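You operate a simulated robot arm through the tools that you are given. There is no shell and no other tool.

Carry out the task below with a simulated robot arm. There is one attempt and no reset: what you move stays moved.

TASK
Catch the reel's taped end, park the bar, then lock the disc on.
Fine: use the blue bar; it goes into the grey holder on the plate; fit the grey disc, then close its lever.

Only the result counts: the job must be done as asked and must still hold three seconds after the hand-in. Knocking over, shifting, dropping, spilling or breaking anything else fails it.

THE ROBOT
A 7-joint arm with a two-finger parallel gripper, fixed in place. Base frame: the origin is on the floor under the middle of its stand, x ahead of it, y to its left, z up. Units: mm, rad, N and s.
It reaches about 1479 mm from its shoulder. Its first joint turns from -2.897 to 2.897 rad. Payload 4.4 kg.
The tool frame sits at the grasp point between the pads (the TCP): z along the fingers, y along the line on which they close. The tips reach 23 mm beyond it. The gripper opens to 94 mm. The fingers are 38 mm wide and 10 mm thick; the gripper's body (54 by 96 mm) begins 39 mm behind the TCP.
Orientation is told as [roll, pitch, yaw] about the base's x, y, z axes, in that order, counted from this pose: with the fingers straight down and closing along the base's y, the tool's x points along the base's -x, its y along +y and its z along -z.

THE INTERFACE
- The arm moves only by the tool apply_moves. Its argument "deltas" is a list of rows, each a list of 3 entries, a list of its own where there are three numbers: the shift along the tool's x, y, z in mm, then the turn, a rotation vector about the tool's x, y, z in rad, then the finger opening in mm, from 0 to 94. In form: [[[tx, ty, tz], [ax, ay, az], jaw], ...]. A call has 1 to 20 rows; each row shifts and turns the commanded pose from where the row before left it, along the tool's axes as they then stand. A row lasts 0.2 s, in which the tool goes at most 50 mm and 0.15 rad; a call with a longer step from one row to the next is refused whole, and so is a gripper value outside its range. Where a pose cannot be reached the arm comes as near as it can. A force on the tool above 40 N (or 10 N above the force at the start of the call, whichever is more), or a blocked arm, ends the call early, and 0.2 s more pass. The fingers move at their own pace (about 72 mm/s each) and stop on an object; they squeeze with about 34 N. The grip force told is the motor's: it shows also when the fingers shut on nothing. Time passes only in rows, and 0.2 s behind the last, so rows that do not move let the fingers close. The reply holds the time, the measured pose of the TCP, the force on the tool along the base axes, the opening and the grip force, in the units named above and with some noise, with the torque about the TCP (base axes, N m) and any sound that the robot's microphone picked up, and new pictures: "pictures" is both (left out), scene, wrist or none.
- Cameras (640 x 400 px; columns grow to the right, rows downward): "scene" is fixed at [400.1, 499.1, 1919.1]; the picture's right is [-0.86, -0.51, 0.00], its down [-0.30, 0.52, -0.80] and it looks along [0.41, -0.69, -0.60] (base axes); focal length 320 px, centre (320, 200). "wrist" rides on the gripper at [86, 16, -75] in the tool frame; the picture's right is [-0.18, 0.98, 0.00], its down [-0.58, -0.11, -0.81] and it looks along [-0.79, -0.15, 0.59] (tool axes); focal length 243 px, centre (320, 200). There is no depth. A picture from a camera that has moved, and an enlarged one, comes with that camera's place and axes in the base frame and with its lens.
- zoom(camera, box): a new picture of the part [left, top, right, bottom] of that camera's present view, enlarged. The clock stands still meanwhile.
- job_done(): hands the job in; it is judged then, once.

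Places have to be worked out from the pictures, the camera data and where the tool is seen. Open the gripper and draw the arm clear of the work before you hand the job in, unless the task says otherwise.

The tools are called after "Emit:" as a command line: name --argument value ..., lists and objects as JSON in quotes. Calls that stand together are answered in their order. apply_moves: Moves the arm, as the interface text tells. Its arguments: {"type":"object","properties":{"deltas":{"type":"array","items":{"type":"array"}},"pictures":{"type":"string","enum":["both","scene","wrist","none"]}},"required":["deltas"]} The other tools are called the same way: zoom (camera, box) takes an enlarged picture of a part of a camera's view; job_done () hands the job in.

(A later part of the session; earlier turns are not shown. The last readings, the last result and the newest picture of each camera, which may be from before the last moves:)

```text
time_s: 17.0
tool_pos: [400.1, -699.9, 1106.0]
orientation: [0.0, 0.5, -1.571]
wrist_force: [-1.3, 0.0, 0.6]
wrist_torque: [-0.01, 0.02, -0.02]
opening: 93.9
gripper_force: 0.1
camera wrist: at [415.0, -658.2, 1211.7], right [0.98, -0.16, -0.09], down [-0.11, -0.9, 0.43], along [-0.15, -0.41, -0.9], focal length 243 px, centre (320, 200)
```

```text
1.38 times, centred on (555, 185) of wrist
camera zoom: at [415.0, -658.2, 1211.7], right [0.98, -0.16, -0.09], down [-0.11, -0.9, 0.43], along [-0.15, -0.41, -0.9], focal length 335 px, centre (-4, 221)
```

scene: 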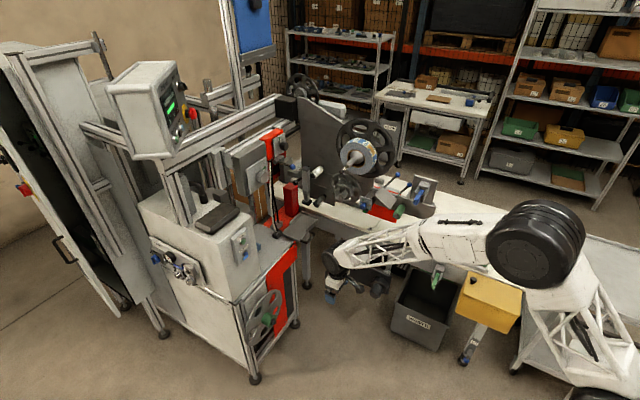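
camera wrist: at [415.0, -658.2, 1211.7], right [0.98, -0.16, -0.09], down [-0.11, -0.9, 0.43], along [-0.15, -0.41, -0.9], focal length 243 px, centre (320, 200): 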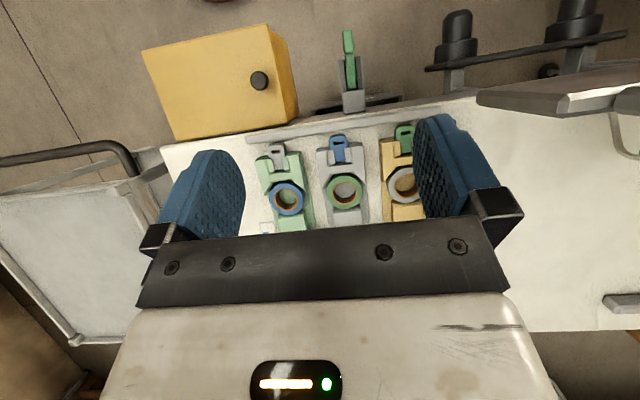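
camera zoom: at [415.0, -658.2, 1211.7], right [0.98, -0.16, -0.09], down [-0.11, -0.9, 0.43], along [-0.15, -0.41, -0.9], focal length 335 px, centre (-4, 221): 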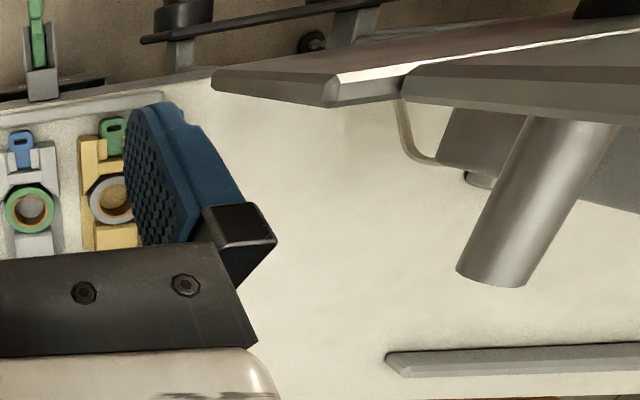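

The tray holders are clear now: tabs and rolls, no loose bar there. To see the knobbed blue bar to the right I close the fingers to clear that side of the view.

Emit:
apply_moves --deltas '[[[0, -10, 0], [0, 0, 0], 0], [[0, -10, 0], [0, 0, 0], 0], [[0, 0, 0], [0, 0, 0], 0], [[0, 0, 0], [0, 0, 0], 0]]' --pictures "wrist"

```text
time_s: 18.0
tool_pos: [378.9, -697.2, 1104.7]
orientation: [0.0, 0.5, -1.571]
wrist_force: [-0.4, 0.7, 0.0]
wrist_torque: [-0.01, 0.02, -0.01]
opening: 0.0
gripper_force: 34.2
camera wrist: at [394.5, -657.7, 1211.1], right [0.98, -0.16, -0.09], down [-0.11, -0.9, 0.43], along [-0.15, -0.41, -0.9], focal length 243 px, centre (320, 200)
```

wrist: 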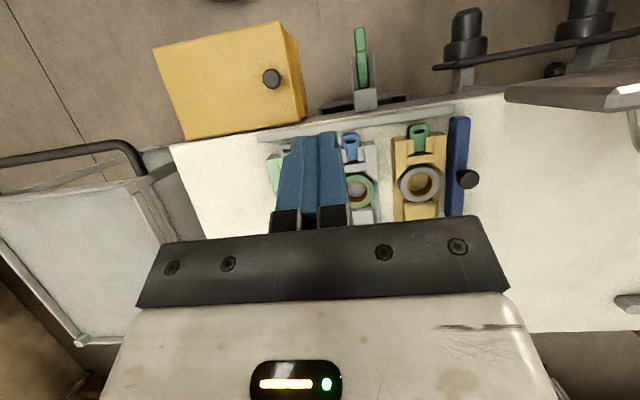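

Emit:
zoom --camera "wrist" --box '[385, 100, 500, 225]'

Emit:
zoom --camera "wrist" --box '[480, 40, 640, 330]'

```text
3.20 times, centred on (442, 162) of wrist
camera zoom: at [394.5, -657.7, 1211.1], right [0.98, -0.16, -0.09], down [-0.11, -0.9, 0.43], along [-0.15, -0.41, -0.9], focal length 776 px, centre (-72, 320)
```

zoom: 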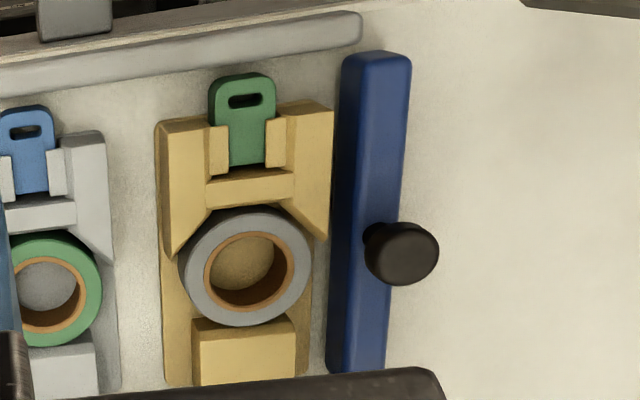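

```text
1.38 times, centred on (560, 185) of wrist
camera zoom: at [394.5, -657.7, 1211.1], right [0.98, -0.16, -0.09], down [-0.11, -0.9, 0.43], along [-0.15, -0.41, -0.9], focal length 335 px, centre (-11, 221)
```

zoom: 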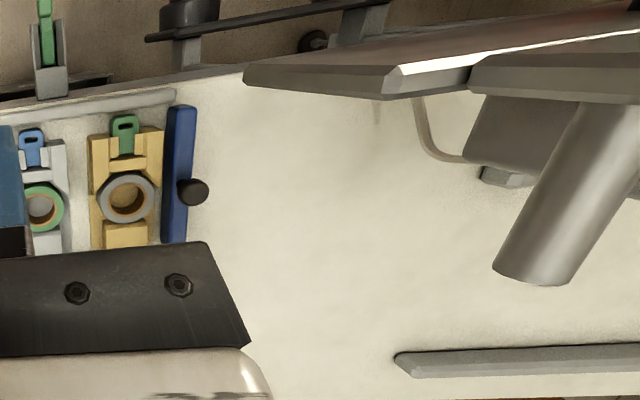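

The knobbed blue piece looks like a side stop clamp of the tray frame rather than a tool. I'll now view the blue bar in the plate's holder from its side (looking along +x, line of sight level).

Emit:
apply_moves --deltas '[[[42, 0, 10], [0, -0.125, 0], 0], [[42, 0, 10], [0, -0.125, 0], 0], [[42, 0, 0], [0, -0.125, 0], 0], [[42, 0, -10], [0, -0.125, 0], 0], [[0, 0, -10], [0, 0, -0.1428], 0], [[0, 0, -10], [0, 0, -0.1428], 0], [[0, 0, -10], [0, 0, -0.1428], 0], [[0, 0, -10], [0, 0, -0.1428], 0], [[0, 0, 0], [0, 0, -0.1428], 0], [[0, 0, 0], [0, 0, -0.1428], 0], [[0, 0, 0], [0, 0, -0.1428], 0], [[0, 0, 0], [0, 0, -0.1428], 0], [[0, 0, 0], [0, 0, -0.1428], 0], [[0, 0, 0], [0, 0, -0.1428], 0], [[0, 0, 0], [0, 0, -0.1428], 0], [[0, 0, 0], [0, -0.15, 0], 0], [[0, 0, 0], [0, -0.15, 0], 0], [[0, 0, 0], [0, -0.15, 0], 0], [[0, 0, 0], [0, -0.1, 0], 0]]' --pictures "wrist"

```text
time_s: 22.0
tool_pos: [378.7, -532.4, 1189.8]
orientation: [-0.001, -0.552, 0.0]
wrist_force: [0.1, -0.5, -0.7]
wrist_torque: [0.02, 0.0, 0.03]
opening: 0.0
gripper_force: 34.9
camera wrist: at [265.3, -516.6, 1206.0], right [0.16, 0.98, 0.1], down [0.07, -0.11, 0.99], along [0.98, -0.15, -0.09], focal length 243 px, centre (320, 200)
```

wrist: 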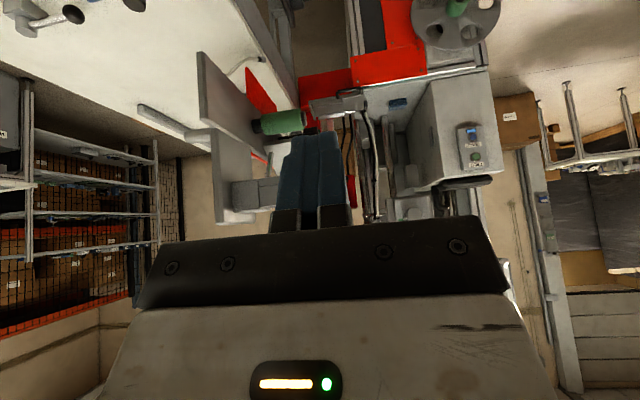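

Emit:
apply_moves --deltas '[[[0, 0, 0], [0, 0, 0], 94], [[0, 0, 0], [0, 0, 0], 94], [[0, 0, 0], [0, 0, 0], 94], [[0, 0, 0], [0, 0, 0], 94]]' --pictures "wrist"

Emit:
zoom --camera "wrist" --box '[240, 120, 400, 235]'

Emit:
zoom --camera "wrist" --box '[240, 40, 420, 180]'

```text
time_s: 23.0
tool_pos: [377.8, -532.9, 1188.6]
orientation: [-0.001, -0.55, 0.001]
wrist_force: [-0.1, 0.0, -0.7]
wrist_torque: [0.0, -0.02, 0.0]
opening: 93.5
gripper_force: 0.1
camera wrist: at [265.3, -516.6, 1206.0], right [0.16, 0.98, 0.1], down [0.07, -0.11, 0.99], along [0.98, -0.15, -0.09], focal length 243 px, centre (320, 200)
```

wrist: 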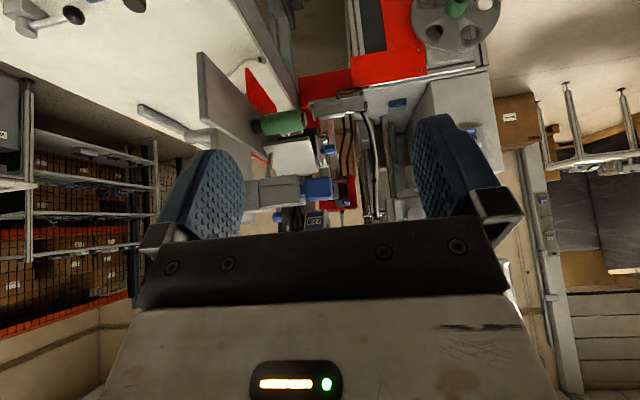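

```text
3.48 times, centred on (320, 178) of wrist
camera zoom: at [265.3, -516.6, 1206.0], right [0.16, 0.98, 0.1], down [0.07, -0.11, 0.99], along [0.98, -0.15, -0.09], focal length 844 px, centre (320, 278)
```

zoom: 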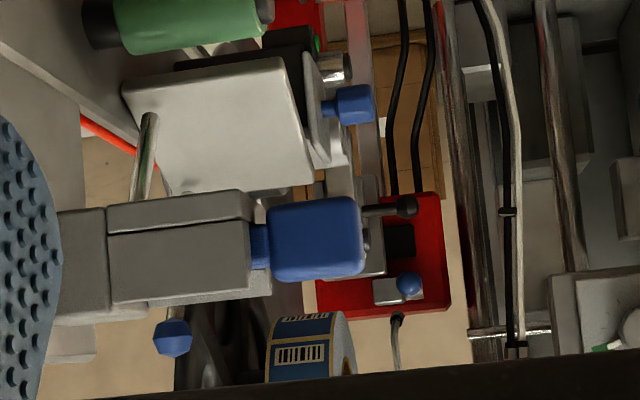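

```text
2.86 times, centred on (330, 110) of wrist
camera zoom: at [265.3, -516.6, 1206.0], right [0.16, 0.98, 0.1], down [0.07, -0.11, 0.99], along [0.98, -0.15, -0.09], focal length 693 px, centre (291, 457)
```

zoom: 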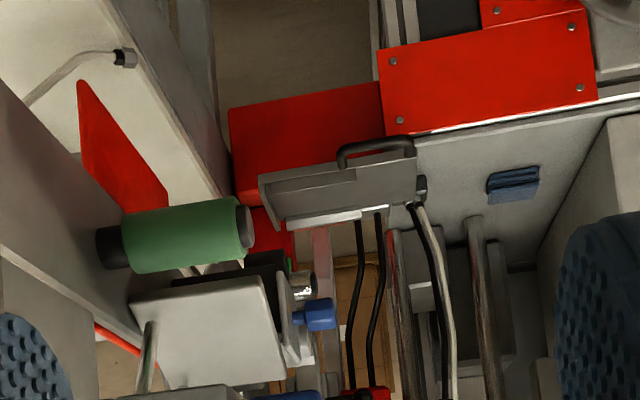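

The blue bar sits horizontally along y in the plate's grey holder; its handle block centre is about [590, -567, 1160], ~37 mm long and ~33 mm high. Reel face centre triangulates to about [872, -592, 1259] with the shaft tip (folding rod) at y≈-456. I back off and reorient toward a frontal grasp (tool z along -y, camera on top).

Emit:
apply_moves --deltas '[[[0, 0, 0], [0, 0.1375, 0], 94], [[0, 0, 0], [0, 0.1375, 0], 94], [[0, 0, 0], [0, 0.1375, 0], 94], [[0, 0, 0], [0, 0.1375, 0], 94], [[-14, 44, 0], [0, 0, 0], 94], [[-14, 44, 0], [0, 0, 0], 94], [[-14, 44, 0], [0, 0, 0], 94], [[-14, 44, 0], [0, 0, 0], 94], [[-14, 44, 0], [0, 0, 0], 94], [[0, 0, 0], [0, 0, -0.1428], 94], [[0, 0, 0], [0, 0, -0.1428], 94], [[0, 0, 0], [0, 0, -0.1428], 94], [[0, 0, 0], [0, 0, -0.1428], 94], [[0, 0, 0], [0, 0, -0.1428], 94], [[0, 0, 0], [0, 0, -0.1428], 94], [[0, 0, 0], [0, 0, -0.1428], 94], [[0, 0, 0], [0, 0, -0.1428], 94], [[0, 0, 0], [0, 0, -0.1428], 94], [[0, 0, 0], [0, 0, -0.1428], 94]]' --pictures "scene"

```text
time_s: 27.0
tool_pos: [447.6, -313.0, 1189.0]
orientation: [-0.001, -0.001, 1.429]
wrist_force: [-0.6, 0.0, 0.1]
wrist_torque: [0.02, -0.01, 0.0]
opening: 93.8
gripper_force: 0.0
```

scene: 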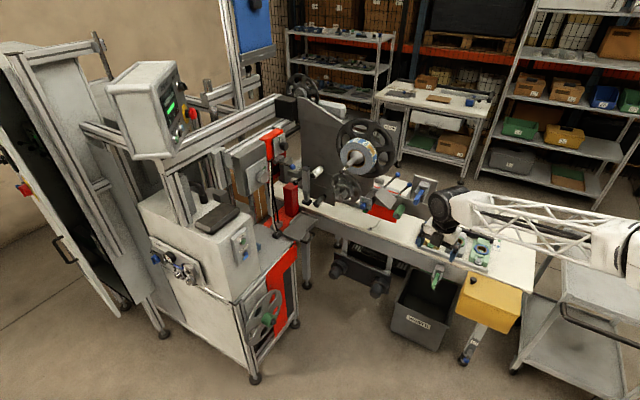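

The yaw worked. Now I finish the yaw and tilt the fingers to point along -y.

Emit:
apply_moves --deltas '[[[0, 0, 0], [0, 0, -0.1428], 94], [[0, 0, 0], [0, 0.1428, 0], 94], [[0, 0, 0], [0, 0.1428, 0], 94], [[0, 0, 0], [0, 0.1428, 0], 94], [[0, 0, 0], [0, 0.1428, 0], 94], [[0, 0, 0], [0, 0.1428, 0], 94], [[0, 0, 0], [0, 0.1428, 0], 94], [[0, 0, 0], [0, 0.1428, 0], 94], [[0, 0, 0], [0, 0.1428, 0], 94], [[0, 0, 0], [0, 0.1428, 0], 94], [[0, 0, 0], [0, 0.1428, 0], 94], [[0, 0, 0], [0, 0.1428, 0], 94]]' --pictures "both"

```text
time_s: 29.6
tool_pos: [447.0, -312.3, 1190.1]
orientation: [-2.517, 1.568, -0.946]
wrist_force: [0.7, -1.8, -0.6]
wrist_torque: [0.04, -0.04, -0.03]
opening: 93.9
gripper_force: 0.0
camera wrist: at [432.2, -237.7, 1274.3], right [-0.98, 0.0, -0.18], down [0.11, 0.81, -0.58], along [0.15, -0.59, -0.79], focal length 243 px, centre (320, 200)
```

scene: 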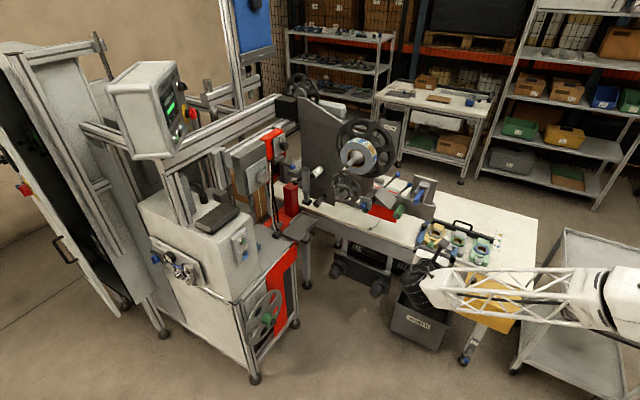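
wrist: 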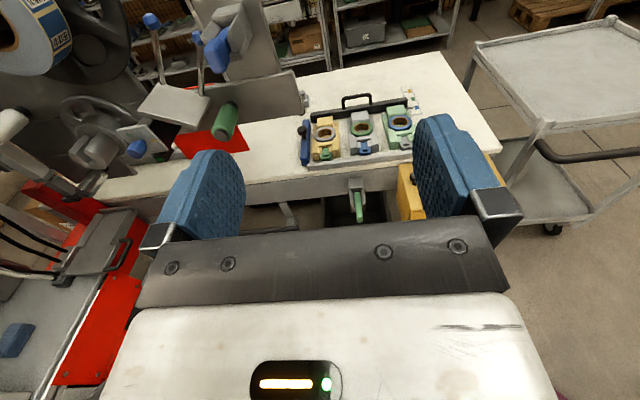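

Orientation reached, and the view is upright. I zoom on the panel bar and the reel from here.

Emit:
zoom --camera "wrist" --box '[130, 0, 310, 160]'

Emit:
zoom --camera "wrist" --box '[190, 0, 270, 80]'

Emit:
zoom --camera "wrist" --box '[280, 60, 460, 220]'

Emit:
zoom --camera "wrist" --box '[0, 0, 160, 200]'

```text
2.50 times, centred on (220, 80) of wrist
camera zoom: at [432.2, -237.7, 1274.3], right [-0.98, 0.0, -0.18], down [0.11, 0.81, -0.58], along [0.15, -0.59, -0.79], focal length 606 px, centre (570, 500)
```

zoom: 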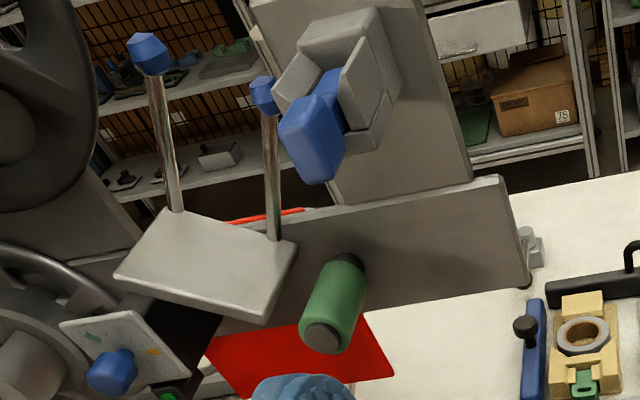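

```text
5.00 times, centred on (230, 40) of wrist
camera zoom: at [432.2, -237.7, 1274.3], right [-0.98, 0.0, -0.18], down [0.11, 0.81, -0.58], along [0.15, -0.59, -0.79], focal length 1213 px, centre (770, 1000)
```

zoom: 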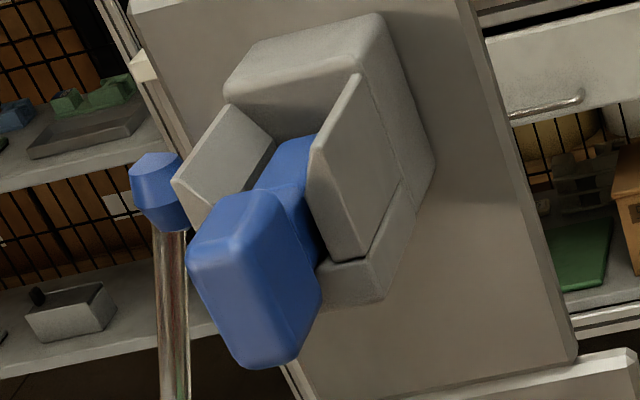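

```text
2.50 times, centred on (370, 140) of wrist
camera zoom: at [432.2, -237.7, 1274.3], right [-0.98, 0.0, -0.18], down [0.11, 0.81, -0.58], along [0.15, -0.59, -0.79], focal length 606 px, centre (195, 350)
```

zoom: 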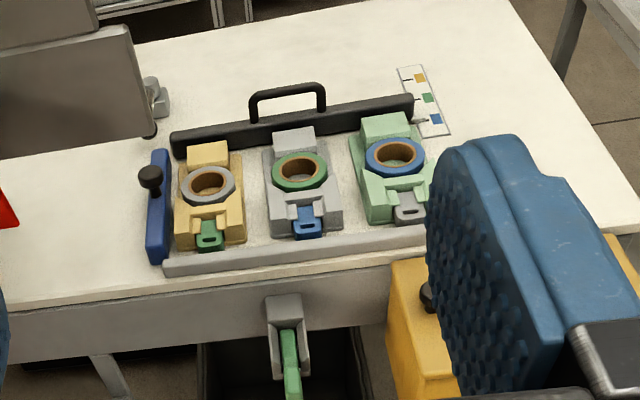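

```text
2.00 times, centred on (80, 100) of wrist
camera zoom: at [432.2, -237.7, 1274.3], right [-0.98, 0.0, -0.18], down [0.11, 0.81, -0.58], along [0.15, -0.59, -0.79], focal length 485 px, centre (800, 400)
```

zoom: 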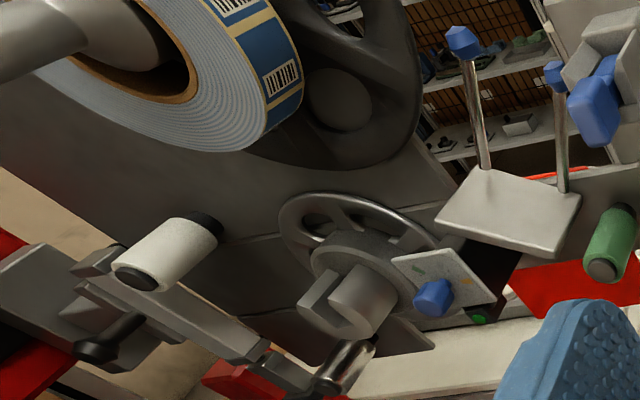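

The holder is a U-shaped block with flared cheeks, open at top and front; the blue bar rests in it with its handle sticking out to +y. I move in front of the bar, still 100 mm away, to measure it.

Emit:
apply_moves --deltas '[[[-6, -28, 25], [0, 0, 0], 94], [[-6, -28, 25], [0, 0, 0], 94], [[-6, -28, 25], [0, 0, 0], 94], [[-6, -29, 25], [0, 0, 0], 94], [[-3, -30, 28], [0, 0, 0], 94]]' --pictures "both"

Emit:
zoom --camera "wrist" --box '[240, 0, 420, 140]'

Emit:
zoom --camera "scene" --box '[385, 170, 465, 230]'

```text
time_s: 30.8
tool_pos: [591.2, -440.3, 1161.5]
orientation: [-0.743, 1.571, 0.827]
wrist_force: [-0.3, -0.6, 0.0]
wrist_torque: [0.02, -0.02, 0.03]
opening: 93.9
gripper_force: 0.1
camera wrist: at [575.1, -366.6, 1246.5], right [-0.98, 0.0, -0.18], down [0.11, 0.81, -0.58], along [0.15, -0.59, -0.79], focal length 243 px, centre (320, 200)
```

scene: 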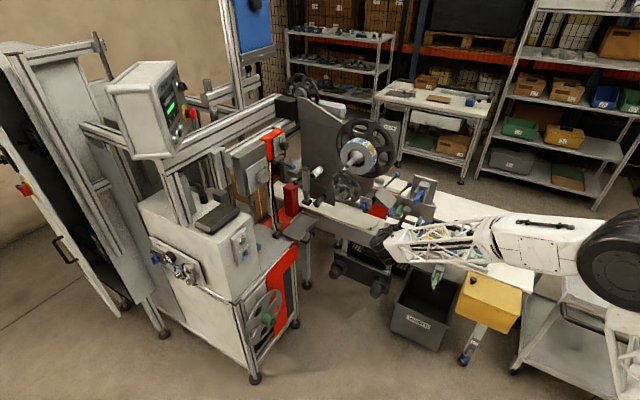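
wrist: 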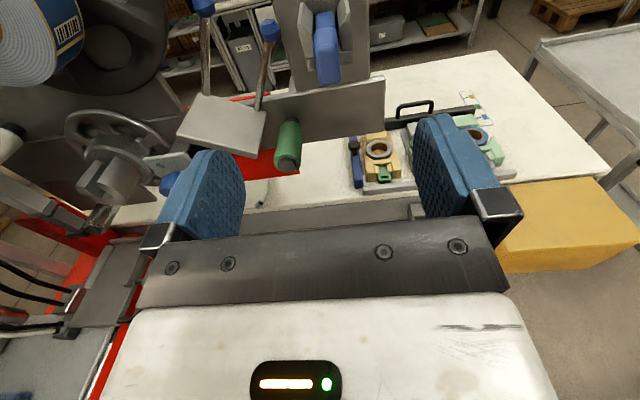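

```text
2.86 times, centred on (330, 70) of wrist
camera zoom: at [575.1, -366.6, 1246.5], right [-0.98, 0.0, -0.18], down [0.11, 0.81, -0.58], along [0.15, -0.59, -0.79], focal length 693 px, centre (291, 571)
```

zoom: 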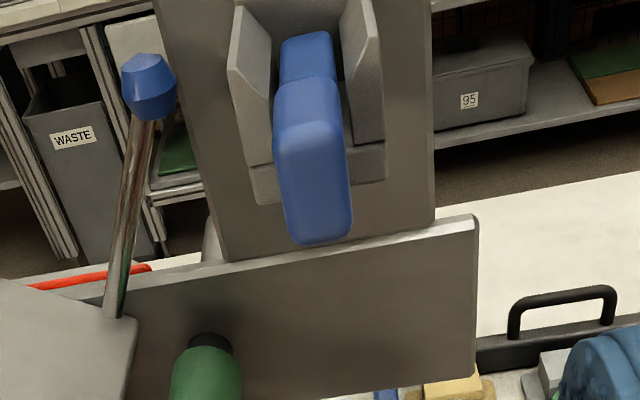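

```text
6.67 times, centred on (425, 200) of scene
camera zoom: at [400.1, 499.1, 1919.1], right [-0.86, -0.51, 0.0], down [-0.3, 0.52, -0.8], along [0.41, -0.69, -0.6], focal length 2132 px, centre (-380, 200)
```

zoom: 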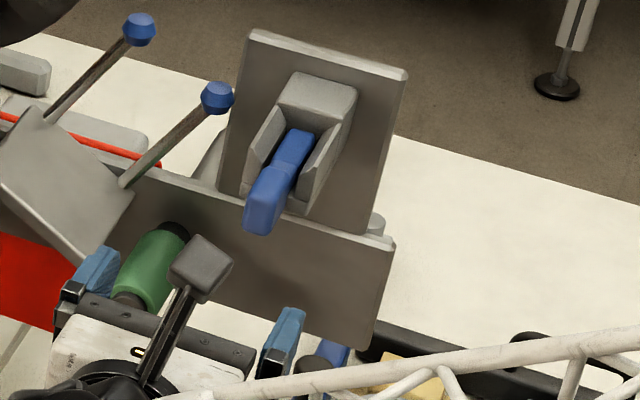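

The handle's front face is at about y=-547, x≈585, z≈1159, 16 mm wide and ~38 mm long. I approach with fingers 50 mm open to TCP y=-556 and then close.

Emit:
apply_moves --deltas '[[[-2.5, 6, 0], [0, 0, 0], 50], [[0, 0, 25], [0, 0, 0], 50], [[0, 0, 25], [0, 0, 0], 50], [[0, 0, 25], [0, 0, 0], 50], [[0, 0, 20], [0, 0, 0], 50], [[0, 0, 12], [0, 0, 0], 50], [[0, 0, 8.5], [0, 0, 0], 50]]' --pictures "both"

Emit:
zoom --camera "wrist" --box '[220, 60, 440, 240]'

Emit:
zoom --camera "scene" --box '[385, 170, 445, 220]'

```text
time_s: 32.4
tool_pos: [586.1, -555.9, 1159.7]
orientation: [0.583, 1.57, 2.154]
wrist_force: [0.1, 0.0, 0.6]
wrist_torque: [-0.02, 0.0, 0.01]
opening: 50.1
gripper_force: 0.0
camera wrist: at [569.2, -482.2, 1244.4], right [-0.98, 0.0, -0.18], down [0.11, 0.81, -0.58], along [0.15, -0.59, -0.79], focal length 243 px, centre (320, 200)
```

scene: 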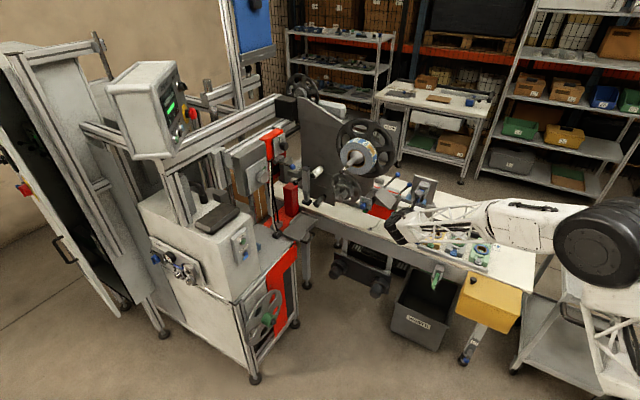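
wrist: 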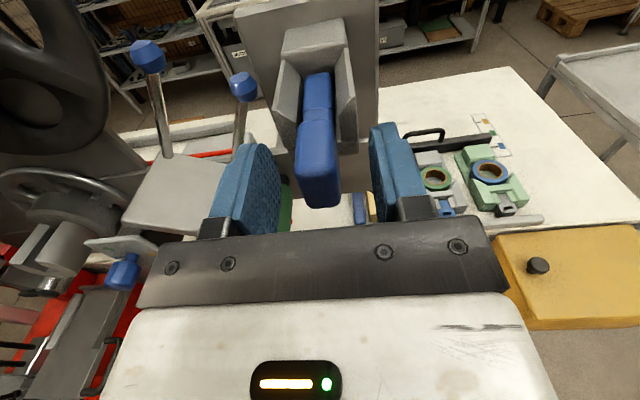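

```text
2.22 times, centred on (330, 150) of wrist
camera zoom: at [569.2, -482.2, 1244.4], right [-0.98, 0.0, -0.18], down [0.11, 0.81, -0.58], along [0.15, -0.59, -0.79], focal length 539 px, centre (298, 311)
```

zoom: 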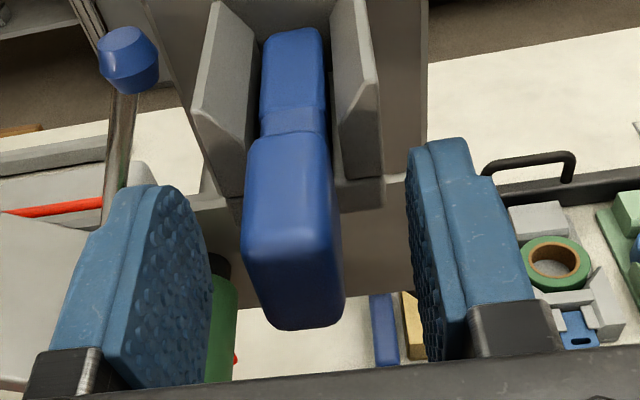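

```text
8.00 times, centred on (415, 195) of scene
camera zoom: at [400.1, 499.1, 1919.1], right [-0.86, -0.51, 0.0], down [-0.3, 0.52, -0.8], along [0.41, -0.69, -0.6], focal length 2558 px, centre (-440, 240)
```

zoom: 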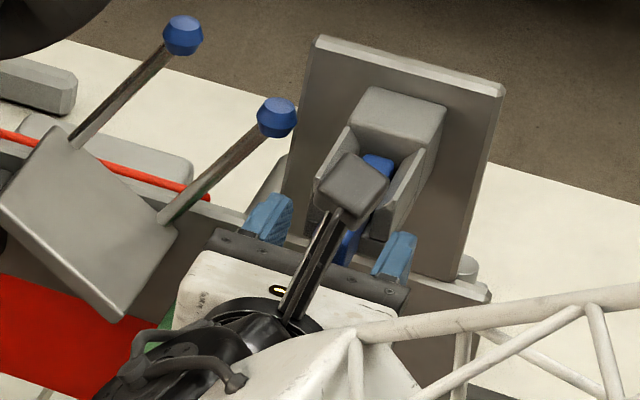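

The handle is centred between the fingers (x≈585.5). I close on it.

Emit:
apply_moves --deltas '[[[0, 0, 0], [0, 0, 0], 10], [[0, 0, 0], [0, 0, 0], 10], [[0, 0, 0], [0, 0, 0], 10], [[0, 0, 0], [0, 0, 0], 10]]' --pictures "wrist"

Emit:
zoom --camera "wrist" --box '[220, 60, 440, 240]'

```text
time_s: 33.4
tool_pos: [586.6, -556.1, 1159.4]
orientation: [0.684, 1.57, 2.25]
wrist_force: [-0.7, -0.4, -0.3]
wrist_torque: [0.02, -0.01, -0.03]
opening: 17.5
gripper_force: 33.8
camera wrist: at [569.2, -482.0, 1244.4], right [-0.98, 0.0, -0.18], down [0.11, 0.81, -0.58], along [0.15, -0.59, -0.79], focal length 243 px, centre (320, 200)
```

wrist: 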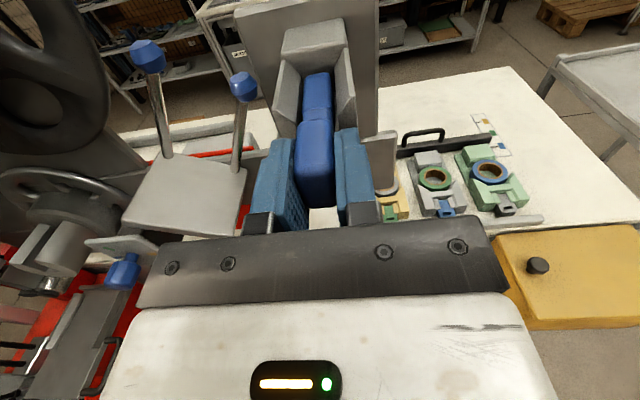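

```text
2.22 times, centred on (330, 150) of wrist
camera zoom: at [569.2, -482.0, 1244.4], right [-0.98, 0.0, -0.18], down [0.11, 0.81, -0.58], along [0.15, -0.59, -0.79], focal length 539 px, centre (298, 311)
```

zoom: 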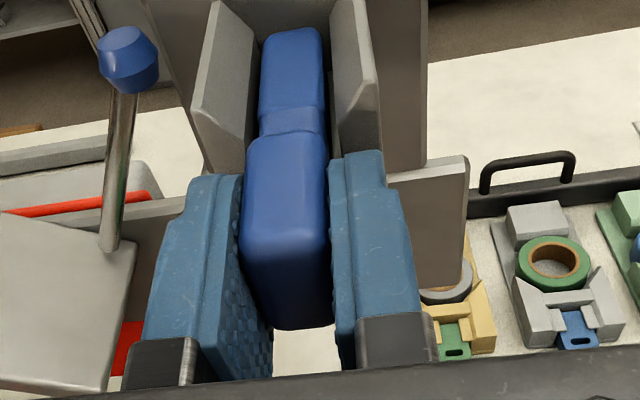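

Gripped (17.5 mm). I pull the bar straight out toward +y gently and watch the force.

Emit:
apply_moves --deltas '[[[0, 0, -5], [0, 0, 0], 10], [[0, 0, -10], [0, 0, 0], 10], [[0, 0, -15], [0, 0, 0], 10], [[0, 0, -20], [0, 0, 0], 10], [[0, 0, -25], [0, 0, 0], 10], [[0, 0, -25], [0, 0, 0], 10]]' --pictures "both"

Emit:
zoom --camera "wrist" --box '[220, 20, 440, 240]'

Emit:
zoom --camera "scene" --box '[385, 170, 445, 220]'

```text
time_s: 34.8
tool_pos: [585.4, -456.2, 1158.9]
orientation: [0.437, 1.57, 2.007]
wrist_force: [0.1, 0.4, -0.2]
wrist_torque: [0.03, 0.05, 0.01]
opening: 17.1
gripper_force: 34.0
camera wrist: at [569.6, -381.7, 1244.1], right [-0.98, 0.0, -0.18], down [0.11, 0.81, -0.58], along [0.15, -0.59, -0.79], focal length 243 px, centre (320, 200)
```

scene: 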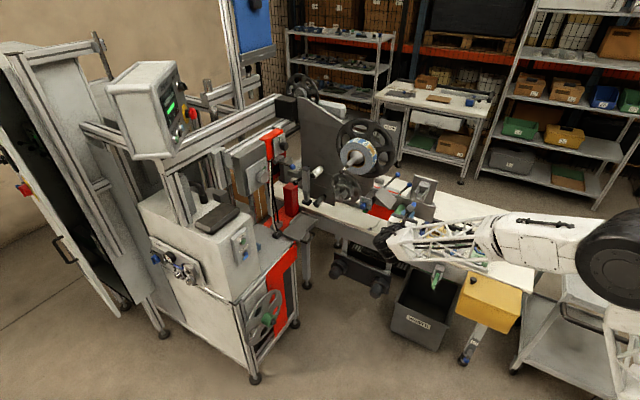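
wrist: 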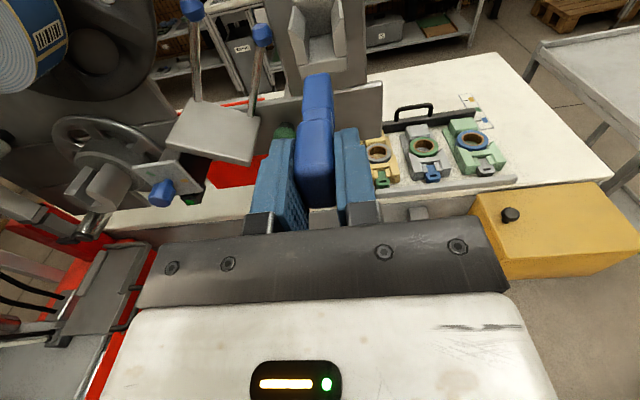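

```text
1.82 times, centred on (330, 130) of wrist
camera zoom: at [569.6, -381.7, 1244.1], right [-0.98, 0.0, -0.18], down [0.11, 0.81, -0.58], along [0.15, -0.59, -0.79], focal length 441 px, centre (302, 327)
```

zoom: 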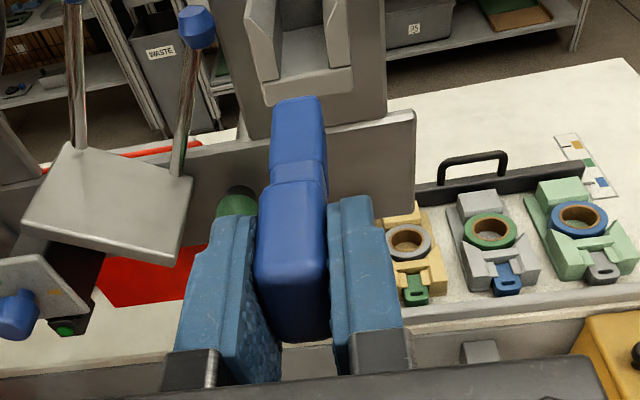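

```text
8.00 times, centred on (415, 195) of scene
camera zoom: at [400.1, 499.1, 1919.1], right [-0.86, -0.51, 0.0], down [-0.3, 0.52, -0.8], along [0.41, -0.69, -0.6], focal length 2558 px, centre (-440, 240)
```

zoom: 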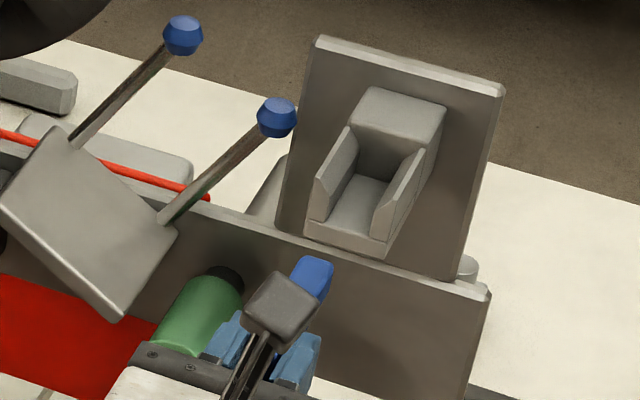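

The bar slid out freely and is held firmly; the holder is now empty. I lift it into the open and turn it sideways so the scene camera can show its shape.

Emit:
apply_moves --deltas '[[[28, -13, -31], [0, 0, 0], 10], [[28, -13, -31], [0, 0, 0], 10], [[28, -13, -31], [0, 0, 0], 10], [[28, -13, -31], [0, 0, 0], 10], [[28, -13, -31], [0, 0, 0], 10], [[0, 0, 0], [0.15, 0, 0], 10], [[0, 0, 0], [0.15, 0, 0], 10], [[0, 0, 0], [0.15, 0, 0], 10], [[0, 0, 0], [0.15, 0, 0], 10], [[0, 0, 0], [0.15, 0, 0], 10], [[0, 0, 0], [0.15, 0, 0], 10], [[0, 0, 0], [0.15, 0, 0], 10]]' --pictures "both"

```text
time_s: 37.4
tool_pos: [652.1, -302.4, 1295.8]
orientation: [-0.111, 1.562, 2.489]
wrist_force: [-4.0, 1.2, 4.4]
wrist_torque: [0.18, 0.27, 0.03]
opening: 17.2
gripper_force: 34.0
out of reach, approached as far as the arm can: row 12
camera wrist: at [580.9, -278.3, 1381.6], right [-0.51, -0.84, -0.19], down [-0.64, 0.51, -0.57], along [0.58, -0.17, -0.8], focal length 243 px, centre (320, 200)
```

scene: 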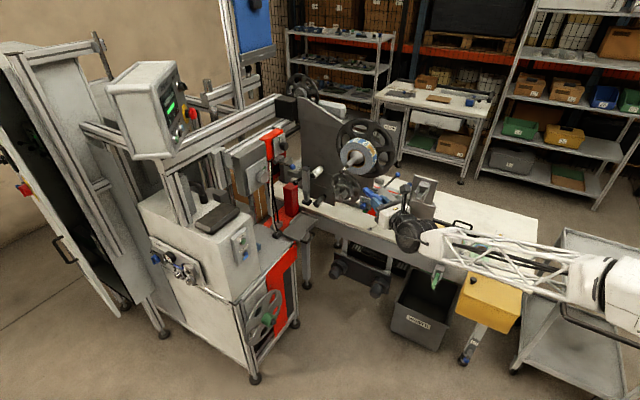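
wrist: 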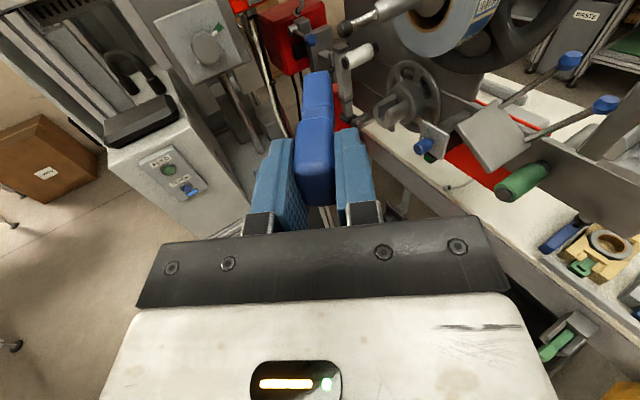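

Emit:
zoom --camera "scene" --box '[360, 165, 450, 250]'

Emit:
zoom --camera "scene" --box '[365, 185, 405, 220]'

Emit:
zoom --camera "wrist" --box '[330, 0, 520, 150]'

Emit:
zoom --camera "wrist" --box '[240, 50, 400, 210]'

```text
4.71 times, centred on (405, 208) of scene
camera zoom: at [400.1, 499.1, 1919.1], right [-0.86, -0.51, 0.0], down [-0.3, 0.52, -0.8], along [0.41, -0.69, -0.6], focal length 1505 px, centre (-80, 165)
```

zoom: 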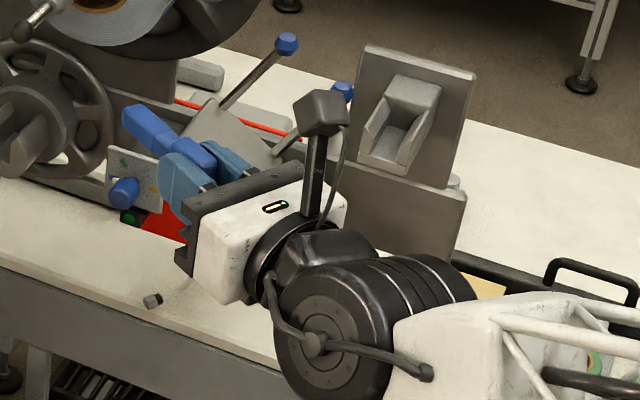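

```text
11.43 times, centred on (385, 202) of scene
camera zoom: at [400.1, 499.1, 1919.1], right [-0.86, -0.51, 0.0], down [-0.3, 0.52, -0.8], along [0.41, -0.69, -0.6], focal length 3655 px, centre (-423, 171)
```

zoom: 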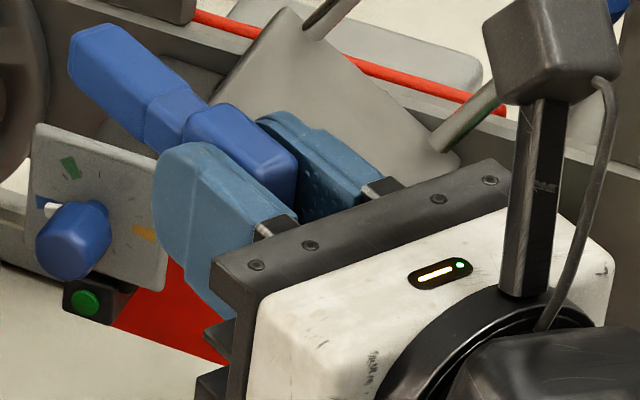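

```text
2.67 times, centred on (425, 75) of wrist
camera zoom: at [580.9, -278.3, 1381.6], right [-0.51, -0.84, -0.19], down [-0.64, 0.51, -0.57], along [0.58, -0.17, -0.8], focal length 647 px, centre (40, 533)
```

zoom: 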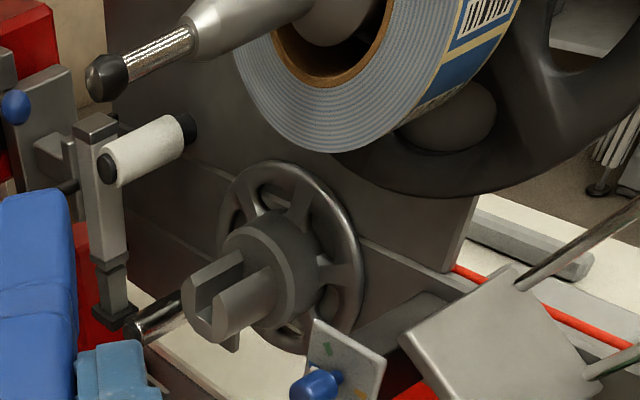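

```text
2.50 times, centred on (320, 130) of wrist
camera zoom: at [580.9, -278.3, 1381.6], right [-0.51, -0.84, -0.19], down [-0.64, 0.51, -0.57], along [0.58, -0.17, -0.8], focal length 606 px, centre (320, 375)
```

zoom: 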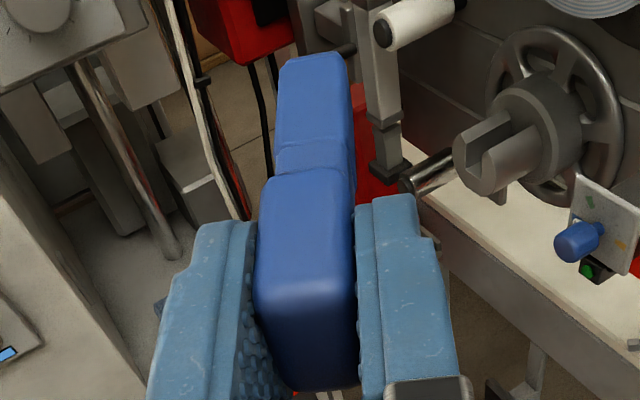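

The bar is a plain dog-bone shape: head about 40 mm long (same as the reel's ~41 mm width), tip 85 mm beyond the TCP. The taped end is at about [813, -613, 1298], normal (-0.82, 0, 0.57). I turn back to point along -y, roll the tool ~55° about the bar axis so its flat side faces the tape, and look at the reel.

Emit:
apply_moves --deltas '[[[0, 0, 0], [-0.15, 0, 0], 10], [[0, 0, 0], [-0.15, 0, 0], 10], [[0, 0, 0], [-0.15, 0, 0], 10], [[0, 0, 0], [-0.15, 0, 0], 10], [[0, 0, 0], [-0.15, 0, 0], 10], [[0, 0, 0], [-0.15, 0, 0], 10], [[0, 0, 0], [-0.15, 0, 0], 10], [[0, 0, 0], [0, 0, 0.1371], 10], [[0, 0, 0], [0, 0, 0.1371], 10], [[0, 0, 0], [0, 0, 0.1371], 10], [[0, 0, 0], [0, 0, 0.1371], 10], [[0, 0, 0], [0, 0, 0.1371], 10], [[0, 0, 0], [0, 0, 0.1371], 10], [[0, 0, 0], [0, 0, 0.1371], 10]]' --pictures "wrist"

```text
time_s: 40.4
tool_pos: [649.1, -300.2, 1303.1]
orientation: [-1.571, 0.609, 0.001]
wrist_force: [-0.5, -0.3, -1.6]
wrist_torque: [-0.02, -0.03, 0.0]
opening: 17.3
gripper_force: 33.9
camera wrist: at [569.7, -226.5, 1337.3], right [-0.41, 0.0, -0.91], down [0.54, 0.81, -0.24], along [0.73, -0.59, -0.33], focal length 243 px, centre (320, 200)
```

wrist: 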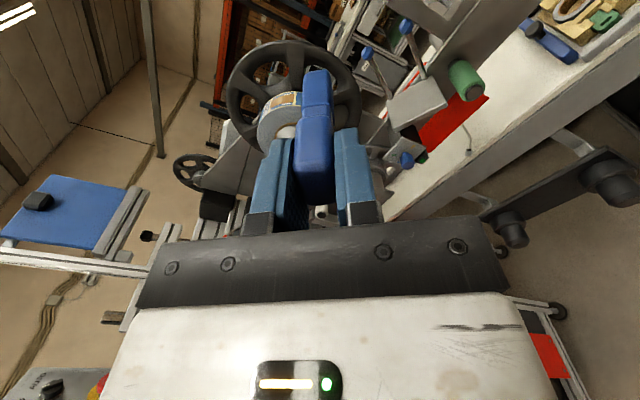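

Emit:
zoom --camera "wrist" --box '[220, 40, 380, 160]'

Emit:
zoom --camera "wrist" --box '[250, 80, 310, 130]'

```text
3.33 times, centred on (300, 100) of wrist
camera zoom: at [569.7, -226.5, 1337.3], right [-0.41, 0.0, -0.91], down [0.54, 0.81, -0.24], along [0.73, -0.59, -0.33], focal length 809 px, centre (387, 533)
```

zoom: 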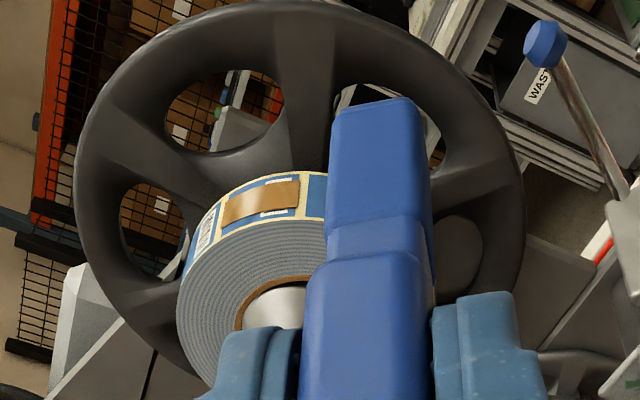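

```text
8.00 times, centred on (280, 105) of wrist
camera zoom: at [569.7, -226.5, 1337.3], right [-0.41, 0.0, -0.91], down [0.54, 0.81, -0.24], along [0.73, -0.59, -0.33], focal length 1941 px, centre (640, 960)
```

zoom: 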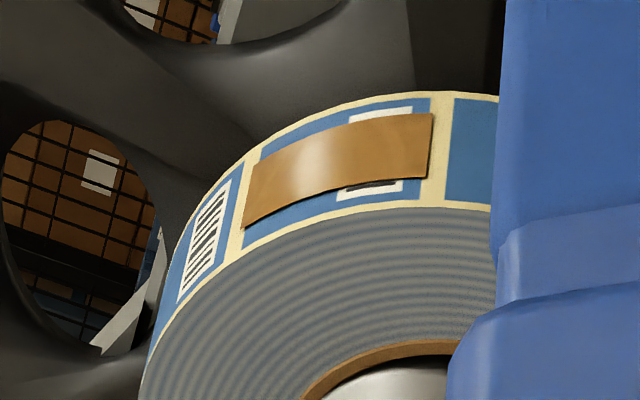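

The tape patch centre refines to about [811, -613, 1300], i.e. 56° from vertical on the reel rim. I move to a stand-off outside the rim at y=-430.

Emit:
apply_moves --deltas '[[[-14.6, -22.4, 32.5], [0, 0, 0], 10], [[-14.6, -22.4, 32.5], [0, 0, 0], 10], [[-14.6, -22.4, 32.5], [0, 0, 0], 10], [[-14.6, -22.4, 32.5], [0, 0, 0], 10]]' --pictures "both"

Emit:
zoom --camera "wrist" --box '[180, 0, 420, 230]'

Emit:
zoom --camera "scene" --box '[320, 110, 430, 210]'

```text
time_s: 41.4
tool_pos: [748.5, -430.5, 1343.5]
orientation: [-1.569, 0.612, 0.0]
wrist_force: [0.0, -0.1, -1.6]
wrist_torque: [0.08, 0.01, -0.02]
opening: 16.9
gripper_force: 34.2
camera wrist: at [669.4, -356.7, 1378.6], right [-0.41, 0.0, -0.91], down [0.54, 0.81, -0.24], along [0.73, -0.59, -0.33], focal length 243 px, centre (320, 200)
```

scene: 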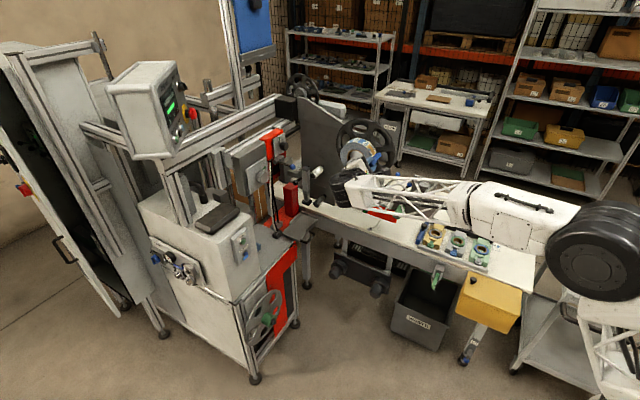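
wrist: 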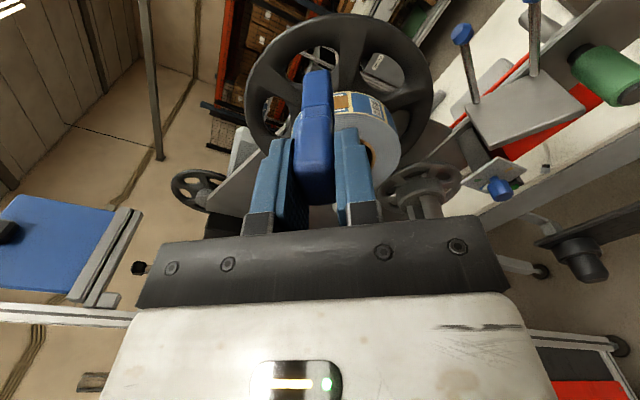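

```text
1.74 times, centred on (300, 115) of wrist
camera zoom: at [669.4, -356.7, 1378.6], right [-0.41, 0.0, -0.91], down [0.54, 0.81, -0.24], along [0.73, -0.59, -0.33], focal length 422 px, centre (355, 348)
```

zoom: 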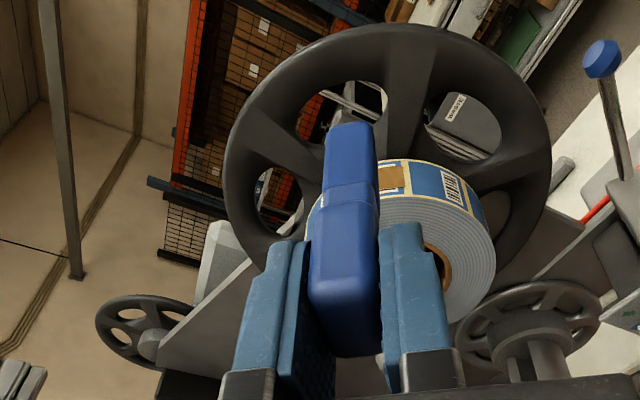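

```text
4.00 times, centred on (375, 160) of scene
camera zoom: at [400.1, 499.1, 1919.1], right [-0.86, -0.51, 0.0], down [-0.3, 0.52, -0.8], along [0.41, -0.69, -0.6], focal length 1279 px, centre (100, 360)
```

zoom: 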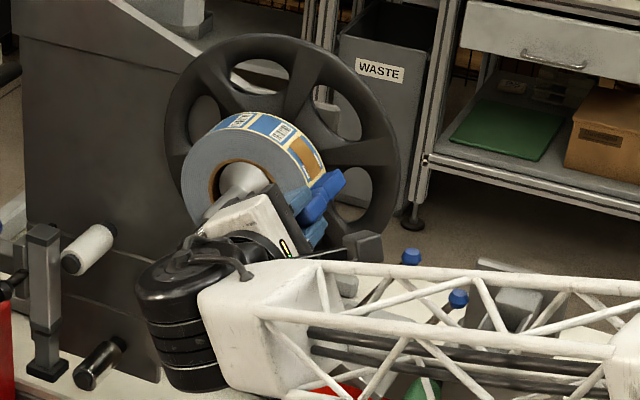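

Bar is parallel to the tape line. I advance to y=-544 (head over the reel's width, tip at ≈-629) with ~60 mm radial stand-off from the patch, then view.

Emit:
apply_moves --deltas '[[[-4.2, 0.2, 28.4], [0, 0, 0], 10], [[-4.2, 0.3, 28.4], [0, 0, 0], 10], [[-4.2, 0.3, 28.4], [0, 0, 0], 10], [[-4.2, 0.2, 28.3], [0, 0, 0], 10]]' --pictures "both"

Emit:
zoom --camera "wrist" --box '[230, 20, 430, 210]'

Emit:
zoom --camera "scene" --box '[330, 120, 410, 180]'

```text
time_s: 42.4
tool_pos: [762.4, -544.4, 1331.0]
orientation: [-1.57, 0.611, -0.001]
wrist_force: [-0.5, -0.2, -0.8]
wrist_torque: [0.06, 0.03, -0.02]
opening: 17.2
gripper_force: 34.2
camera wrist: at [682.2, -470.1, 1366.7], right [-0.41, 0.0, -0.91], down [0.54, 0.81, -0.24], along [0.73, -0.59, -0.33], focal length 243 px, centre (320, 200)
```

scene: 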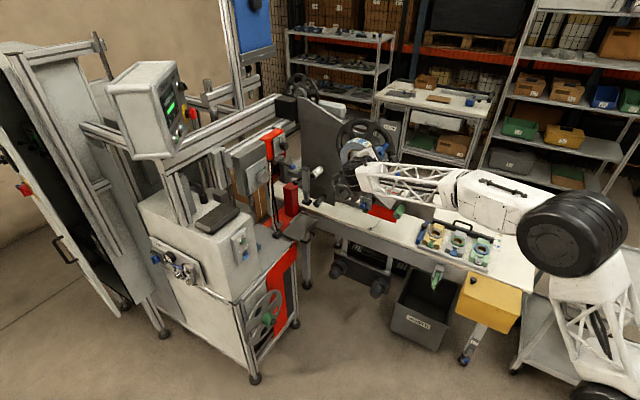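
wrist: 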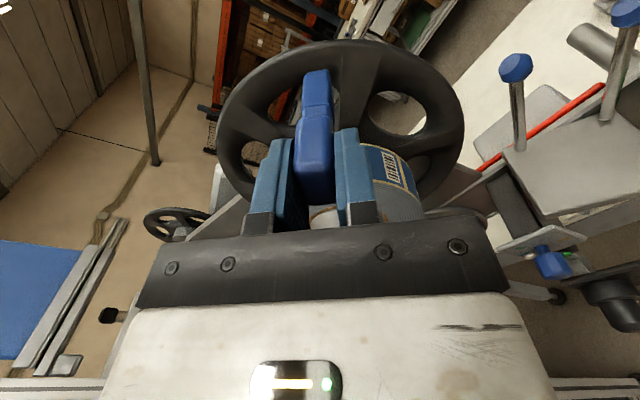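

```text
2.11 times, centred on (330, 115) of wrist
camera zoom: at [682.2, -470.1, 1366.7], right [-0.41, 0.0, -0.91], down [0.54, 0.81, -0.24], along [0.73, -0.59, -0.33], focal length 511 px, centre (299, 379)
```

zoom: 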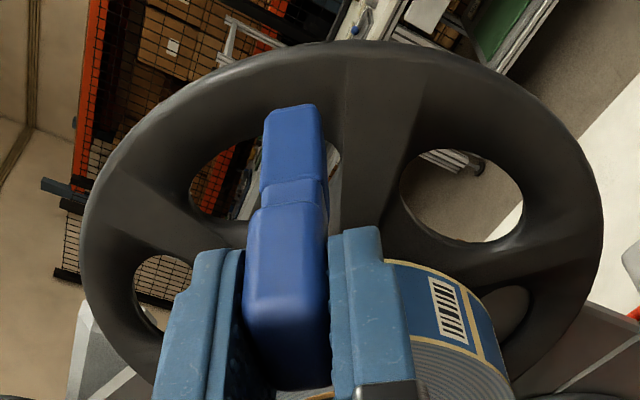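

```text
6.67 times, centred on (370, 150) of scene
camera zoom: at [400.1, 499.1, 1919.1], right [-0.86, -0.51, 0.0], down [-0.3, 0.52, -0.8], along [0.41, -0.69, -0.6], focal length 2132 px, centre (-13, 533)
```

zoom: 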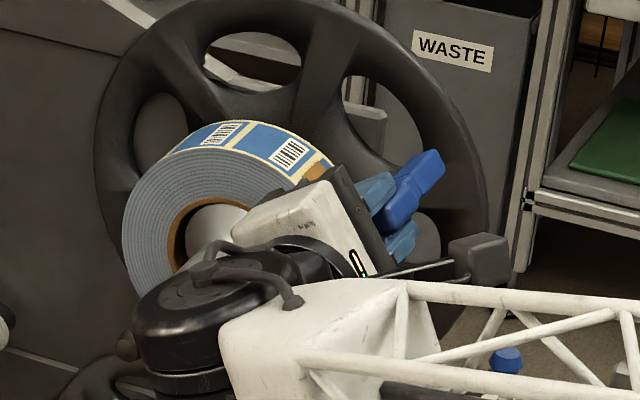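

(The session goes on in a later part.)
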